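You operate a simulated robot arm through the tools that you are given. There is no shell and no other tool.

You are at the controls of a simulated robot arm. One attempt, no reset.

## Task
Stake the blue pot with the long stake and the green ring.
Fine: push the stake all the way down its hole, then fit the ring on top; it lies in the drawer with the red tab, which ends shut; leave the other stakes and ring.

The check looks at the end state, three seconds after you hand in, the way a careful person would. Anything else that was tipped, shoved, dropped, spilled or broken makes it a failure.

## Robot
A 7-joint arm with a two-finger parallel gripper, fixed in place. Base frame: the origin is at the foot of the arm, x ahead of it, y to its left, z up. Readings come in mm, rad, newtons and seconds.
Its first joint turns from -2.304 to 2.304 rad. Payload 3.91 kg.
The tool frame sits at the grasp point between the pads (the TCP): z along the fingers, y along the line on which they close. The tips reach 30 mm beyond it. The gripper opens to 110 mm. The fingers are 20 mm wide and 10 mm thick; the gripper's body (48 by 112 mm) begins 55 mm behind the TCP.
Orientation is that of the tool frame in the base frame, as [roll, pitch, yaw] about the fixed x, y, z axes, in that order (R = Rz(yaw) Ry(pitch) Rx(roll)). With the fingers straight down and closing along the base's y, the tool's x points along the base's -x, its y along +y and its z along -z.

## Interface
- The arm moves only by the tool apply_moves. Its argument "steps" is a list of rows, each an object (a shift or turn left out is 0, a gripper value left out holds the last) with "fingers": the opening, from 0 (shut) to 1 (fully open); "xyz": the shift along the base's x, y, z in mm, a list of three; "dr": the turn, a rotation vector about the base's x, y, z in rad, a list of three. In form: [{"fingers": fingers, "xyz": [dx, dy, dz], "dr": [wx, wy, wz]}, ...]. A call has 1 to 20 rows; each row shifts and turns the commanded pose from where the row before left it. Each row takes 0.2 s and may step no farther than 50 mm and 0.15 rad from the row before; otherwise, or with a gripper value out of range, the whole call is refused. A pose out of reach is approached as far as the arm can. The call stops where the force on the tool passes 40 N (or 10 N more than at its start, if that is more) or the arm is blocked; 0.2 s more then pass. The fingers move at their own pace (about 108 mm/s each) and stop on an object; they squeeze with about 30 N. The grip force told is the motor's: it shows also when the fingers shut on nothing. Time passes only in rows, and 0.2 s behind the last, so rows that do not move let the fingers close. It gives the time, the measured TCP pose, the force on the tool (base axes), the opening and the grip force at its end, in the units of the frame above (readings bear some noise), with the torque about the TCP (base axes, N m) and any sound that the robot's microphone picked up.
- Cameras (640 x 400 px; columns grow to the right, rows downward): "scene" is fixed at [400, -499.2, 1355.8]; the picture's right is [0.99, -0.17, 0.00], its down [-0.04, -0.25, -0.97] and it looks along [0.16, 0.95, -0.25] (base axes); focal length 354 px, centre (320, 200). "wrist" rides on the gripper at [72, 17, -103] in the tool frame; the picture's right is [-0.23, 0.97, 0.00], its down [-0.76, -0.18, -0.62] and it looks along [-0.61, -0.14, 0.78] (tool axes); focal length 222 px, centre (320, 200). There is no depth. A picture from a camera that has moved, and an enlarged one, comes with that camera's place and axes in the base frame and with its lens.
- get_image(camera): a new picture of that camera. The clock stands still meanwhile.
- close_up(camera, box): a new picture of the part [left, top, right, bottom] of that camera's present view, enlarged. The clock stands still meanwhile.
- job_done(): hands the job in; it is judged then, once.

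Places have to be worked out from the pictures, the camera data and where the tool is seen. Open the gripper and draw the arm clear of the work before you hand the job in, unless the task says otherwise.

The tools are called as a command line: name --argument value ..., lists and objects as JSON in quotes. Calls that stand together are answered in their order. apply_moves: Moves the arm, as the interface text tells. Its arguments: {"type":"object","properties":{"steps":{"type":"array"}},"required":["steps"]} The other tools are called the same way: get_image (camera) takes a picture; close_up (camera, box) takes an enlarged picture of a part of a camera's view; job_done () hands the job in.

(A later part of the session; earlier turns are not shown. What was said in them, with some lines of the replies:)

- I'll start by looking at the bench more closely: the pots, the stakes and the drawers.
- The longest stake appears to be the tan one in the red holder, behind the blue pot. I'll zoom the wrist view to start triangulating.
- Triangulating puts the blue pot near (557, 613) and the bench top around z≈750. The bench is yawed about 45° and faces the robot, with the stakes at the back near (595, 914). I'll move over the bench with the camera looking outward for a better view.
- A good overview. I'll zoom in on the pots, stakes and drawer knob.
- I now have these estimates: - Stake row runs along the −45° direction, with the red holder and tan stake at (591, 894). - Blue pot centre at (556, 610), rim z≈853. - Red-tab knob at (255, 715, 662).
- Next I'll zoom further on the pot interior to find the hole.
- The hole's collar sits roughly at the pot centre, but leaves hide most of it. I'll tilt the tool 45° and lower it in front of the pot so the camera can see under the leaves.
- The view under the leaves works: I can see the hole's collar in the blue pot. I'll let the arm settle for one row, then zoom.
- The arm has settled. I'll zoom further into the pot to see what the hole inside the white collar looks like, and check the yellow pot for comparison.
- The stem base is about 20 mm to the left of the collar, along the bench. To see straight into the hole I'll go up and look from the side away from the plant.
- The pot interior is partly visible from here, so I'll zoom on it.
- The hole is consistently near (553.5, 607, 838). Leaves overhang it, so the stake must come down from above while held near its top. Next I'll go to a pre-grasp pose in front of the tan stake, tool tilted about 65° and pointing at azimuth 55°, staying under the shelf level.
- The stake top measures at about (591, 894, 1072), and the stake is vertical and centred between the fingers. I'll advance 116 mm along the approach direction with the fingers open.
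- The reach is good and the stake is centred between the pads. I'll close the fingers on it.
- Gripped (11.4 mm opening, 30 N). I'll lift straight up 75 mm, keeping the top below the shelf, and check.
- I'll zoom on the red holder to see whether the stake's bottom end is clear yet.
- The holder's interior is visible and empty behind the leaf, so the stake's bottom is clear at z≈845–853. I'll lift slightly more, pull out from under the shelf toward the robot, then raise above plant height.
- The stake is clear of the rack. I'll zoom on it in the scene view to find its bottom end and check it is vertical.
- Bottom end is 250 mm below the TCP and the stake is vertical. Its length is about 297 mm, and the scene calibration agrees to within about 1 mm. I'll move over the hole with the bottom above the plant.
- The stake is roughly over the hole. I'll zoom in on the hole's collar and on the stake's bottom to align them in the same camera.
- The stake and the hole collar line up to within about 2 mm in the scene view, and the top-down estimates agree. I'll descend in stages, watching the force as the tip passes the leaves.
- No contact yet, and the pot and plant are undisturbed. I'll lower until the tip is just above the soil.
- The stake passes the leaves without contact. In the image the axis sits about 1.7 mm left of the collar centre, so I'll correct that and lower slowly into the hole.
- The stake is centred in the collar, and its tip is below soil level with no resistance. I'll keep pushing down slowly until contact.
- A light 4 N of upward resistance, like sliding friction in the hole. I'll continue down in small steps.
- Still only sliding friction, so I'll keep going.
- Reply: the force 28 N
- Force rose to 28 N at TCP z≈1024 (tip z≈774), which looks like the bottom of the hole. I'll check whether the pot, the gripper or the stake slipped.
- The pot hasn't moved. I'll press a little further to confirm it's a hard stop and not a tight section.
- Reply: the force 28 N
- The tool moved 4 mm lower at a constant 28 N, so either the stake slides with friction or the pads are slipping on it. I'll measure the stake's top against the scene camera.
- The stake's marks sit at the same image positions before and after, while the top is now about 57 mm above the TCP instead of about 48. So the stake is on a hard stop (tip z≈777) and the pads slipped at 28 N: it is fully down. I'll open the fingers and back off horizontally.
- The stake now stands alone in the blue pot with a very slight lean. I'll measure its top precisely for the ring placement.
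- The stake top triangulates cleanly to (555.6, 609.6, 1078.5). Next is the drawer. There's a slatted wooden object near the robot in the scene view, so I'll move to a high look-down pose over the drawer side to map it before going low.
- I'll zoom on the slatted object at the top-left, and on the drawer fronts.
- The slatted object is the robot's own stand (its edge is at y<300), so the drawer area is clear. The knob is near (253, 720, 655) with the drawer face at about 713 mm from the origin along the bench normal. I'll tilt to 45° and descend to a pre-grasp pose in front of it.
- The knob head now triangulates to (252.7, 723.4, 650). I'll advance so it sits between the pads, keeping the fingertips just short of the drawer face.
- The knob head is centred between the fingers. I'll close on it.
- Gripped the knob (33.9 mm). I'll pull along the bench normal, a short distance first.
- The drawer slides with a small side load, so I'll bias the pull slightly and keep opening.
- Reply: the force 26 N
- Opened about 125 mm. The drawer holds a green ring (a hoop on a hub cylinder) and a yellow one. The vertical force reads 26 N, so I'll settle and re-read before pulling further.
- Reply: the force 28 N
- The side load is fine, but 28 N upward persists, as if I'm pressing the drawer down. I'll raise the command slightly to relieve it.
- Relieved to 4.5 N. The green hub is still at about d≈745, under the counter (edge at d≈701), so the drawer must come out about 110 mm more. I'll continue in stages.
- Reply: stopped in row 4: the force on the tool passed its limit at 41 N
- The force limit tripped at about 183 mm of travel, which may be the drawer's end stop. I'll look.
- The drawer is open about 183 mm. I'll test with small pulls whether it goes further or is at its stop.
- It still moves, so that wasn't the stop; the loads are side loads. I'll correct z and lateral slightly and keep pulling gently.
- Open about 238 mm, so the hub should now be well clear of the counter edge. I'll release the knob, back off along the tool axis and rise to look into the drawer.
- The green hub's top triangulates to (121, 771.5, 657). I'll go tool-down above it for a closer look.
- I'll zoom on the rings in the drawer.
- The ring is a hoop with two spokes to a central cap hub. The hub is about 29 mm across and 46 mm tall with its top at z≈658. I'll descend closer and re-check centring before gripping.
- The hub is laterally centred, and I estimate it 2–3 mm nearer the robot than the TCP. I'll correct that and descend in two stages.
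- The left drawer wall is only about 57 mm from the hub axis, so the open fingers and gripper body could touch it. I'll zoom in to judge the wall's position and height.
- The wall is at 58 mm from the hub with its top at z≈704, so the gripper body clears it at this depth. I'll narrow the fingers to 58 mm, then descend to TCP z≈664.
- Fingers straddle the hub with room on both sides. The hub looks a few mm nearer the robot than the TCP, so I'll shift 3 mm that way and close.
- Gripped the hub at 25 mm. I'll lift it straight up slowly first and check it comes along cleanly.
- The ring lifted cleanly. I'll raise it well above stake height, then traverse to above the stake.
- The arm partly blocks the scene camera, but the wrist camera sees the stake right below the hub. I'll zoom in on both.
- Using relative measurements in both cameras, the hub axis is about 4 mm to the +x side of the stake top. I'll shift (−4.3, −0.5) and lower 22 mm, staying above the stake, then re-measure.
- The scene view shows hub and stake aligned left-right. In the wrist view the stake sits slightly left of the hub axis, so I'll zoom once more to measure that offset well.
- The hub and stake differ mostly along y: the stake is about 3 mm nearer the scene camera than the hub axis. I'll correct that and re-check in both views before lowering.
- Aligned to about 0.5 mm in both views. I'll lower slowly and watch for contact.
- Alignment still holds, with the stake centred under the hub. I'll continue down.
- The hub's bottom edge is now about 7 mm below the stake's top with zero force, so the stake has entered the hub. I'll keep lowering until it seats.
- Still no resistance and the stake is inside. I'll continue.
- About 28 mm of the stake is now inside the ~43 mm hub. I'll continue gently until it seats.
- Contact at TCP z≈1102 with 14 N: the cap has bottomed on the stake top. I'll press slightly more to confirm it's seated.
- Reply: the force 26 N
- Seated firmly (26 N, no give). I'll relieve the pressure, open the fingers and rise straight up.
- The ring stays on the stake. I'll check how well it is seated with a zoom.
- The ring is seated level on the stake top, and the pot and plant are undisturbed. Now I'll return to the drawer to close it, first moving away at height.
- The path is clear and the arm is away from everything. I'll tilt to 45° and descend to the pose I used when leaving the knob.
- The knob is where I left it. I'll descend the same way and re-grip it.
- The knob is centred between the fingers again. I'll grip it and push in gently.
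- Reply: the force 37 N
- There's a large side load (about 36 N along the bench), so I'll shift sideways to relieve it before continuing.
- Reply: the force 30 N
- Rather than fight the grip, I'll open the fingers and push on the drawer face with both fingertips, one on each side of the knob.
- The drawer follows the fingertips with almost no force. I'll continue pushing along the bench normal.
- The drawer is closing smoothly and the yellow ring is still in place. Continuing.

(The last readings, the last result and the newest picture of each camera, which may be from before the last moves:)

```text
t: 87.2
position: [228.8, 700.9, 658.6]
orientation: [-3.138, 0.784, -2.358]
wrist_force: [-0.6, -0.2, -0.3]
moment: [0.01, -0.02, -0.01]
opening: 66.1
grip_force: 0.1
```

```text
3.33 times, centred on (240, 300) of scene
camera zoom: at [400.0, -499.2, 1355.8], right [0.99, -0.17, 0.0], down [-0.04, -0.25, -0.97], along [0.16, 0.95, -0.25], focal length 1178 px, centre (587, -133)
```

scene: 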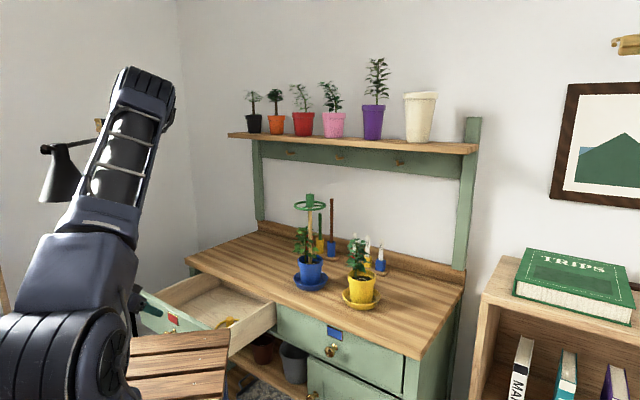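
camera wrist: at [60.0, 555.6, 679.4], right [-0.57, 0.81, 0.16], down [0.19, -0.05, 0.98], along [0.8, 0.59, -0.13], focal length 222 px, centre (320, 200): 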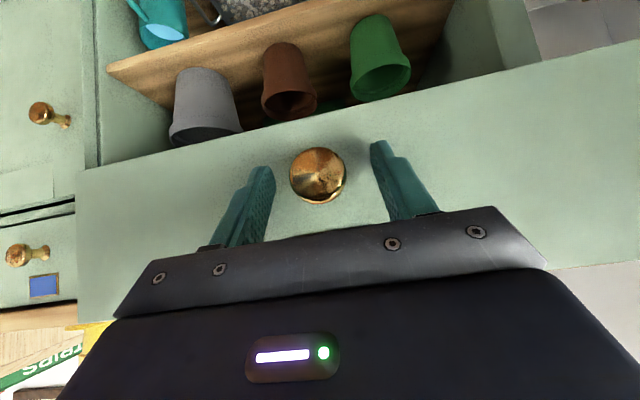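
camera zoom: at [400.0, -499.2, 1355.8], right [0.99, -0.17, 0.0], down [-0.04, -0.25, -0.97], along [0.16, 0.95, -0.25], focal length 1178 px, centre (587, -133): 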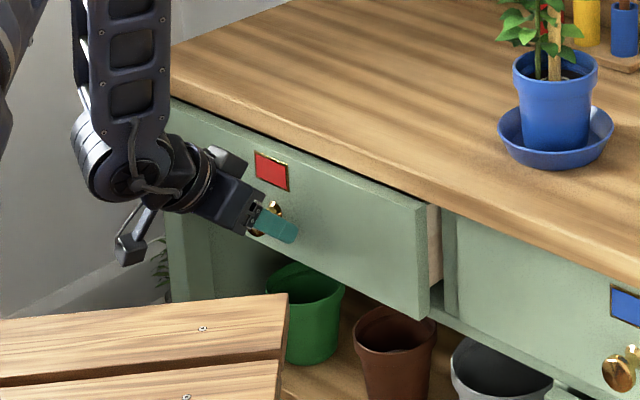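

About 20 mm remain. I'll push the last bit in small steps until it stops.

apply_moves --steps '[{"xyz": [5, 5, 0]}, {"xyz": [5, 5, 0]}, {"xyz": [3, 3, 0]}, {"xyz": [2, 2, 0]}, {"xyz": [0, 0, 0]}]'

close_up --camera "scene" --box '[160, 240, 320, 360]'

```text
t: 88.4
position: [243.5, 715.6, 658.3]
orientation: [-3.138, 0.784, -2.359]
wrist_force: [0.1, 0.6, -0.5]
moment: [0.0, -0.06, -0.01]
opening: 66.1
grip_force: 0.2
```

```text
3.33 times, centred on (240, 300) of scene
camera zoom: at [400.0, -499.2, 1355.8], right [0.99, -0.17, 0.0], down [-0.04, -0.25, -0.97], along [0.16, 0.95, -0.25], focal length 1178 px, centre (587, -133)
```

zoom: 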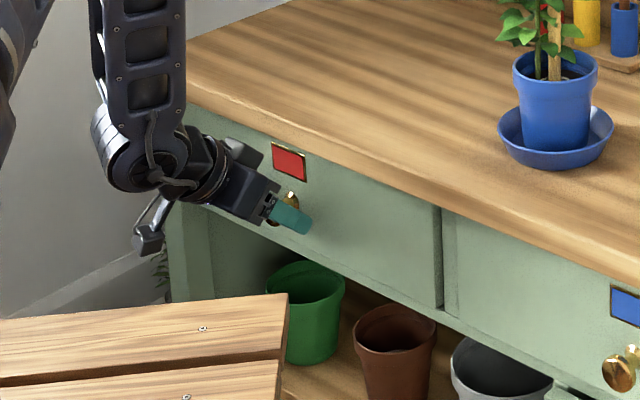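

Nearly flush, with no stop force yet. I'll push in 1–1.5 mm steps until I feel the stop.

apply_moves --steps '[{"xyz": [1, 1, 0]}, {"xyz": [1, 1, 0]}, {"xyz": [1, 1, 0]}, {"xyz": [0, 0, 0]}]'

close_up --camera "scene" --box '[250, 290, 300, 330]'

```text
t: 89.4
position: [247.0, 717.9, 659.2]
orientation: [-3.137, 0.784, -2.359]
wrist_force: [-0.3, 0.2, -0.4]
moment: [0.0, 0.0, -0.04]
opening: 66.0
grip_force: 0.1
```

```text
10.00 times, centred on (275, 310) of scene
camera zoom: at [400.0, -499.2, 1355.8], right [0.99, -0.17, 0.0], down [-0.04, -0.25, -0.97], along [0.16, 0.95, -0.25], focal length 3535 px, centre (770, -900)
```

zoom: 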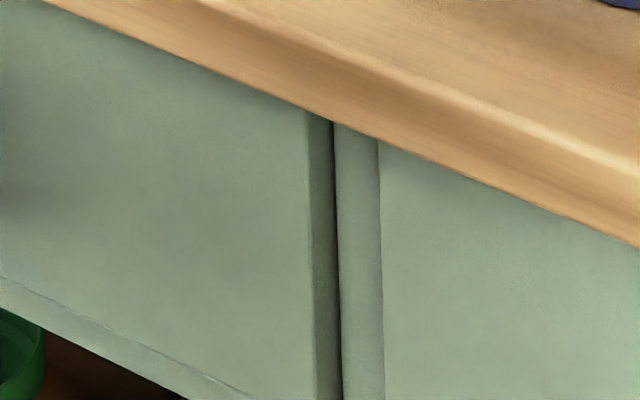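

I'll compare with the initial closed state using the same crop as at the start.

close_up --camera "scene" --box '[180, 220, 300, 320]'

close_up --camera "scene" --box '[170, 220, 490, 400]'

```text
4.00 times, centred on (240, 270) of scene
camera zoom: at [400.0, -499.2, 1355.8], right [0.99, -0.17, 0.0], down [-0.04, -0.25, -0.97], along [0.16, 0.95, -0.25], focal length 1414 px, centre (640, -80)
```

zoom: 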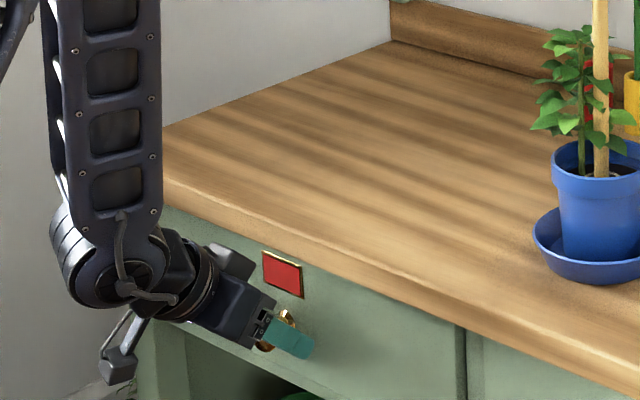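

```text
2.00 times, centred on (330, 310) of scene
camera zoom: at [400.0, -499.2, 1355.8], right [0.99, -0.17, 0.0], down [-0.04, -0.25, -0.97], along [0.16, 0.95, -0.25], focal length 707 px, centre (300, -20)
```

zoom: 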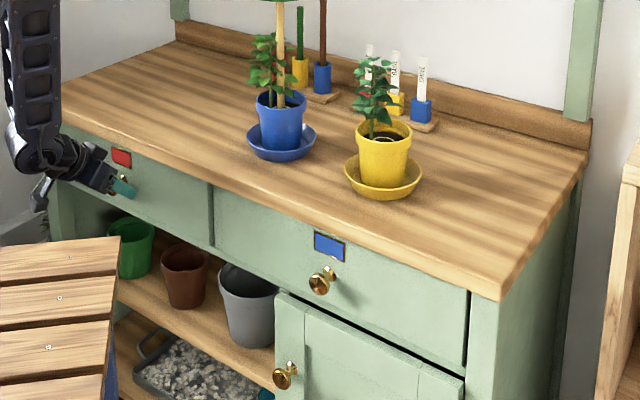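

The red tab is back at its original image position. I'll push 1 mm at a time until contact confirms the drawer is fully home.

apply_moves --steps '[{"xyz": [1, 1, 0]}, {"xyz": [1, 1, 0]}, {"xyz": [1, 1, 0]}, {"xyz": [0, 0, 0]}]'

close_up --camera "scene" --box '[225, 275, 275, 315]'

```text
t: 90.3
position: [246.2, 720.8, 657.2]
orientation: [-3.138, 0.779, -2.354]
wrist_force: [-2.7, -5.2, 2.4]
moment: [0.09, 0.07, 0.21]
opening: 65.4
grip_force: 0.1
stopped in row 4: the force on the tool passed its limit at 42 N (the readings are from after the stop); the commanded pose is now the measured one
```

```text
10.00 times, centred on (250, 295) of scene
camera zoom: at [400.0, -499.2, 1355.8], right [0.99, -0.17, 0.0], down [-0.04, -0.25, -0.97], along [0.16, 0.95, -0.25], focal length 3535 px, centre (1020, -750)
```

zoom: 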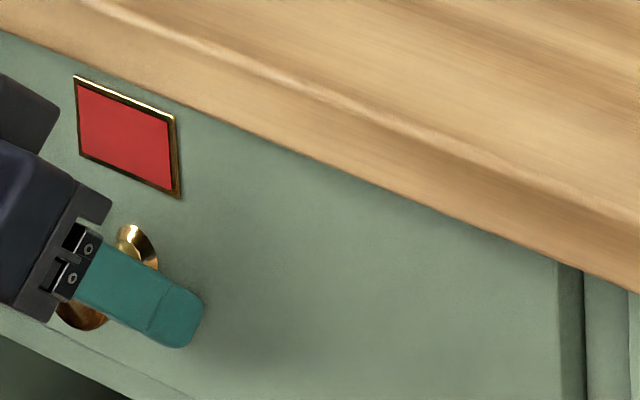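

A firm stop at 42 N: the drawer is fully shut. I'll back off along the tool axis and rise clear.

apply_moves --steps '[{"xyz": [-4, -4, 3]}, {"xyz": [-12, -12, 12]}, {"xyz": [-14, -14, 17]}, {"xyz": [-18, -18, 20]}, {"xyz": [-25, -25, 20]}, {"xyz": [-25, -25, 25]}, {"xyz": [-10, -10, 40]}, {"xyz": [0, 0, 45]}, {"xyz": [0, 0, 45]}, {"xyz": [0, 0, 45]}, {"xyz": [0, 0, 45]}, {"xyz": [0, 0, 0]}]'

get_image --camera "scene"

close_up --camera "scene" --box '[180, 220, 300, 320]'

close_up --camera "scene" --box '[260, 170, 420, 320]'

```text
t: 92.9
position: [138.8, 612.6, 976.6]
orientation: [-3.137, 0.781, -2.354]
wrist_force: [-1.0, -0.2, -0.1]
moment: [0.04, 0.0, 0.03]
opening: 66.1
grip_force: 0.1
```

```text
taken
```

scene: 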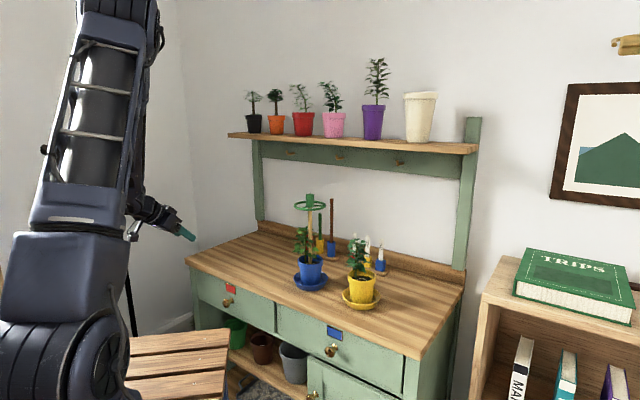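

```text
4.00 times, centred on (240, 270) of scene
camera zoom: at [400.0, -499.2, 1355.8], right [0.99, -0.17, 0.0], down [-0.04, -0.25, -0.97], along [0.16, 0.95, -0.25], focal length 1414 px, centre (640, -80)
```

zoom: 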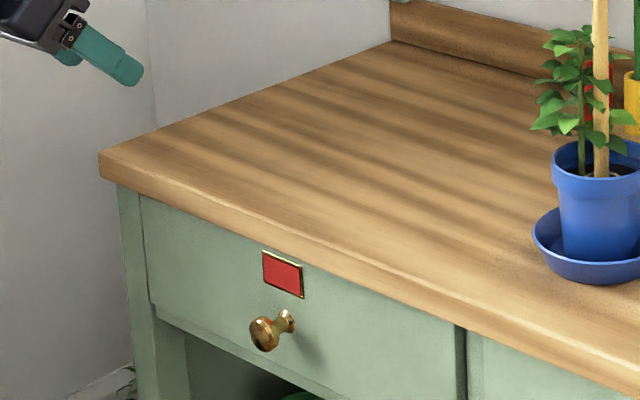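

```text
2.67 times, centred on (340, 245) of scene
camera zoom: at [400.0, -499.2, 1355.8], right [0.99, -0.17, 0.0], down [-0.04, -0.25, -0.97], along [0.16, 0.95, -0.25], focal length 943 px, centre (267, 80)
```

zoom: 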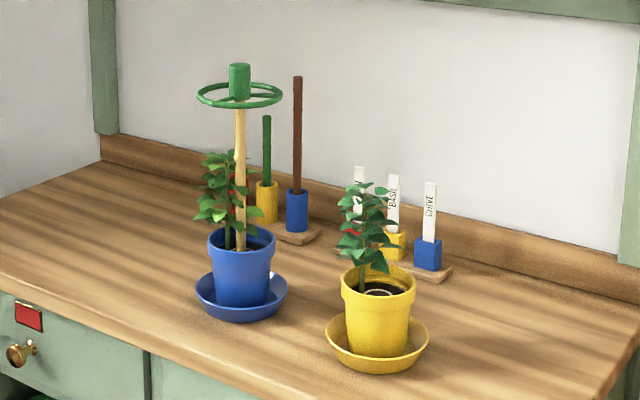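

The final state looks right. The stake stands in the blue pot with the green ring seated on top, and the red-tab drawer is flush. The other stakes, labels, pots and shelf plants are unchanged. I'll open the gripper fully, raise the arm well clear and take a last look.

apply_moves --steps '[{"fingers": 1, "xyz": [0, 0, 45]}, {"xyz": [0, 0, 45]}, {"xyz": [0, 0, 45]}, {"xyz": [0, 0, 45]}, {"xyz": [0, 0, 45]}, {"xyz": [0, 0, 40]}, {"xyz": [0, 0, 0]}, {"xyz": [0, 0, 0]}, {"xyz": [0, 0, 0]}]'

get_image --camera "scene"

close_up --camera "scene" --box '[285, 185, 345, 300]'

get_image --camera "wrist"

```text
t: 94.9
position: [138.5, 613.6, 1240.2]
orientation: [-3.138, 0.781, -2.354]
wrist_force: [-0.2, -0.3, -0.4]
moment: [-0.01, -0.01, -0.01]
opening: 110.0
grip_force: 0.0
```

```text
taken
```

scene: 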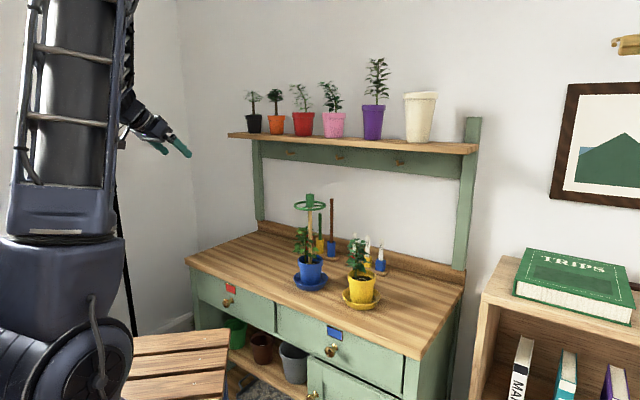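

```text
3.48 times, centred on (315, 242) of scene
camera zoom: at [400.0, -499.2, 1355.8], right [0.99, -0.17, 0.0], down [-0.04, -0.25, -0.97], along [0.16, 0.95, -0.25], focal length 1230 px, centre (337, 52)
```

zoom: 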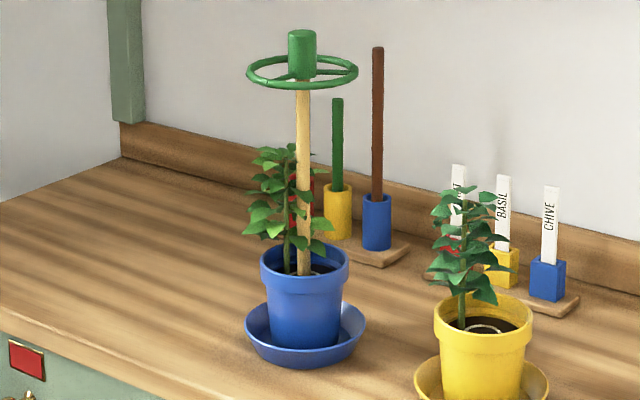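

```text
taken
camera wrist: at [39.7, 537.8, 1261.1], right [-0.57, 0.8, 0.16], down [0.2, -0.05, 0.98], along [0.79, 0.59, -0.13], focal length 222 px, centre (320, 200)
```

wrist: 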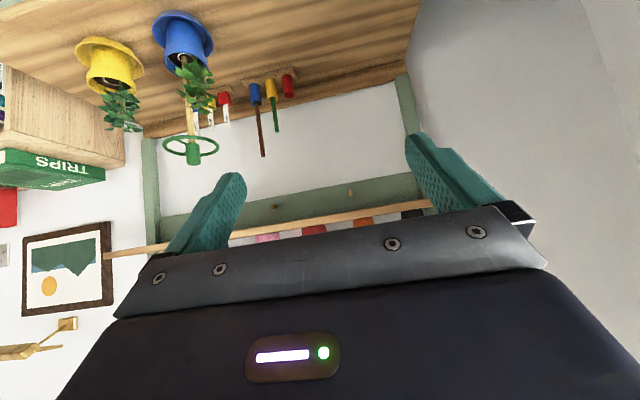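

Both views confirm the result: the stake is fully inserted in the blue pot with the green ring level on top, and the drawer is shut. Everything else is in place, the gripper is open and the arm is clear, so I'm handing in.

job_done

```text
The job is handed in.
```

The job is done and handed in: the long tan stake is in the blue pot with the green ring fitted on top. The verdict from the check hasn't come back.

- **Stake:** I pushed it down until it hit a hard stop about 60 mm below the soil. At 28 N it would not go further and the gripper pads slipped instead, so I take that as the bottom of the hole. It leans by about 1°.
- **Ring:** it sits level on the stake. The stake went about 35 mm into the ring's hub, and a 26 N push showed no give.
- **Drawer:** I pushed the red-tab drawer in until a firm stop stopped the arm at 42 N. The tab and knob are back where they started in the camera view.
- **Everything else:** the other stakes, the pots and the shelf plants looked unchanged at the end. I left the yellow ring in the drawer; it was still in place when I last saw it, with the drawer about half closed. The gripper is open and the arm is clear of the bench.
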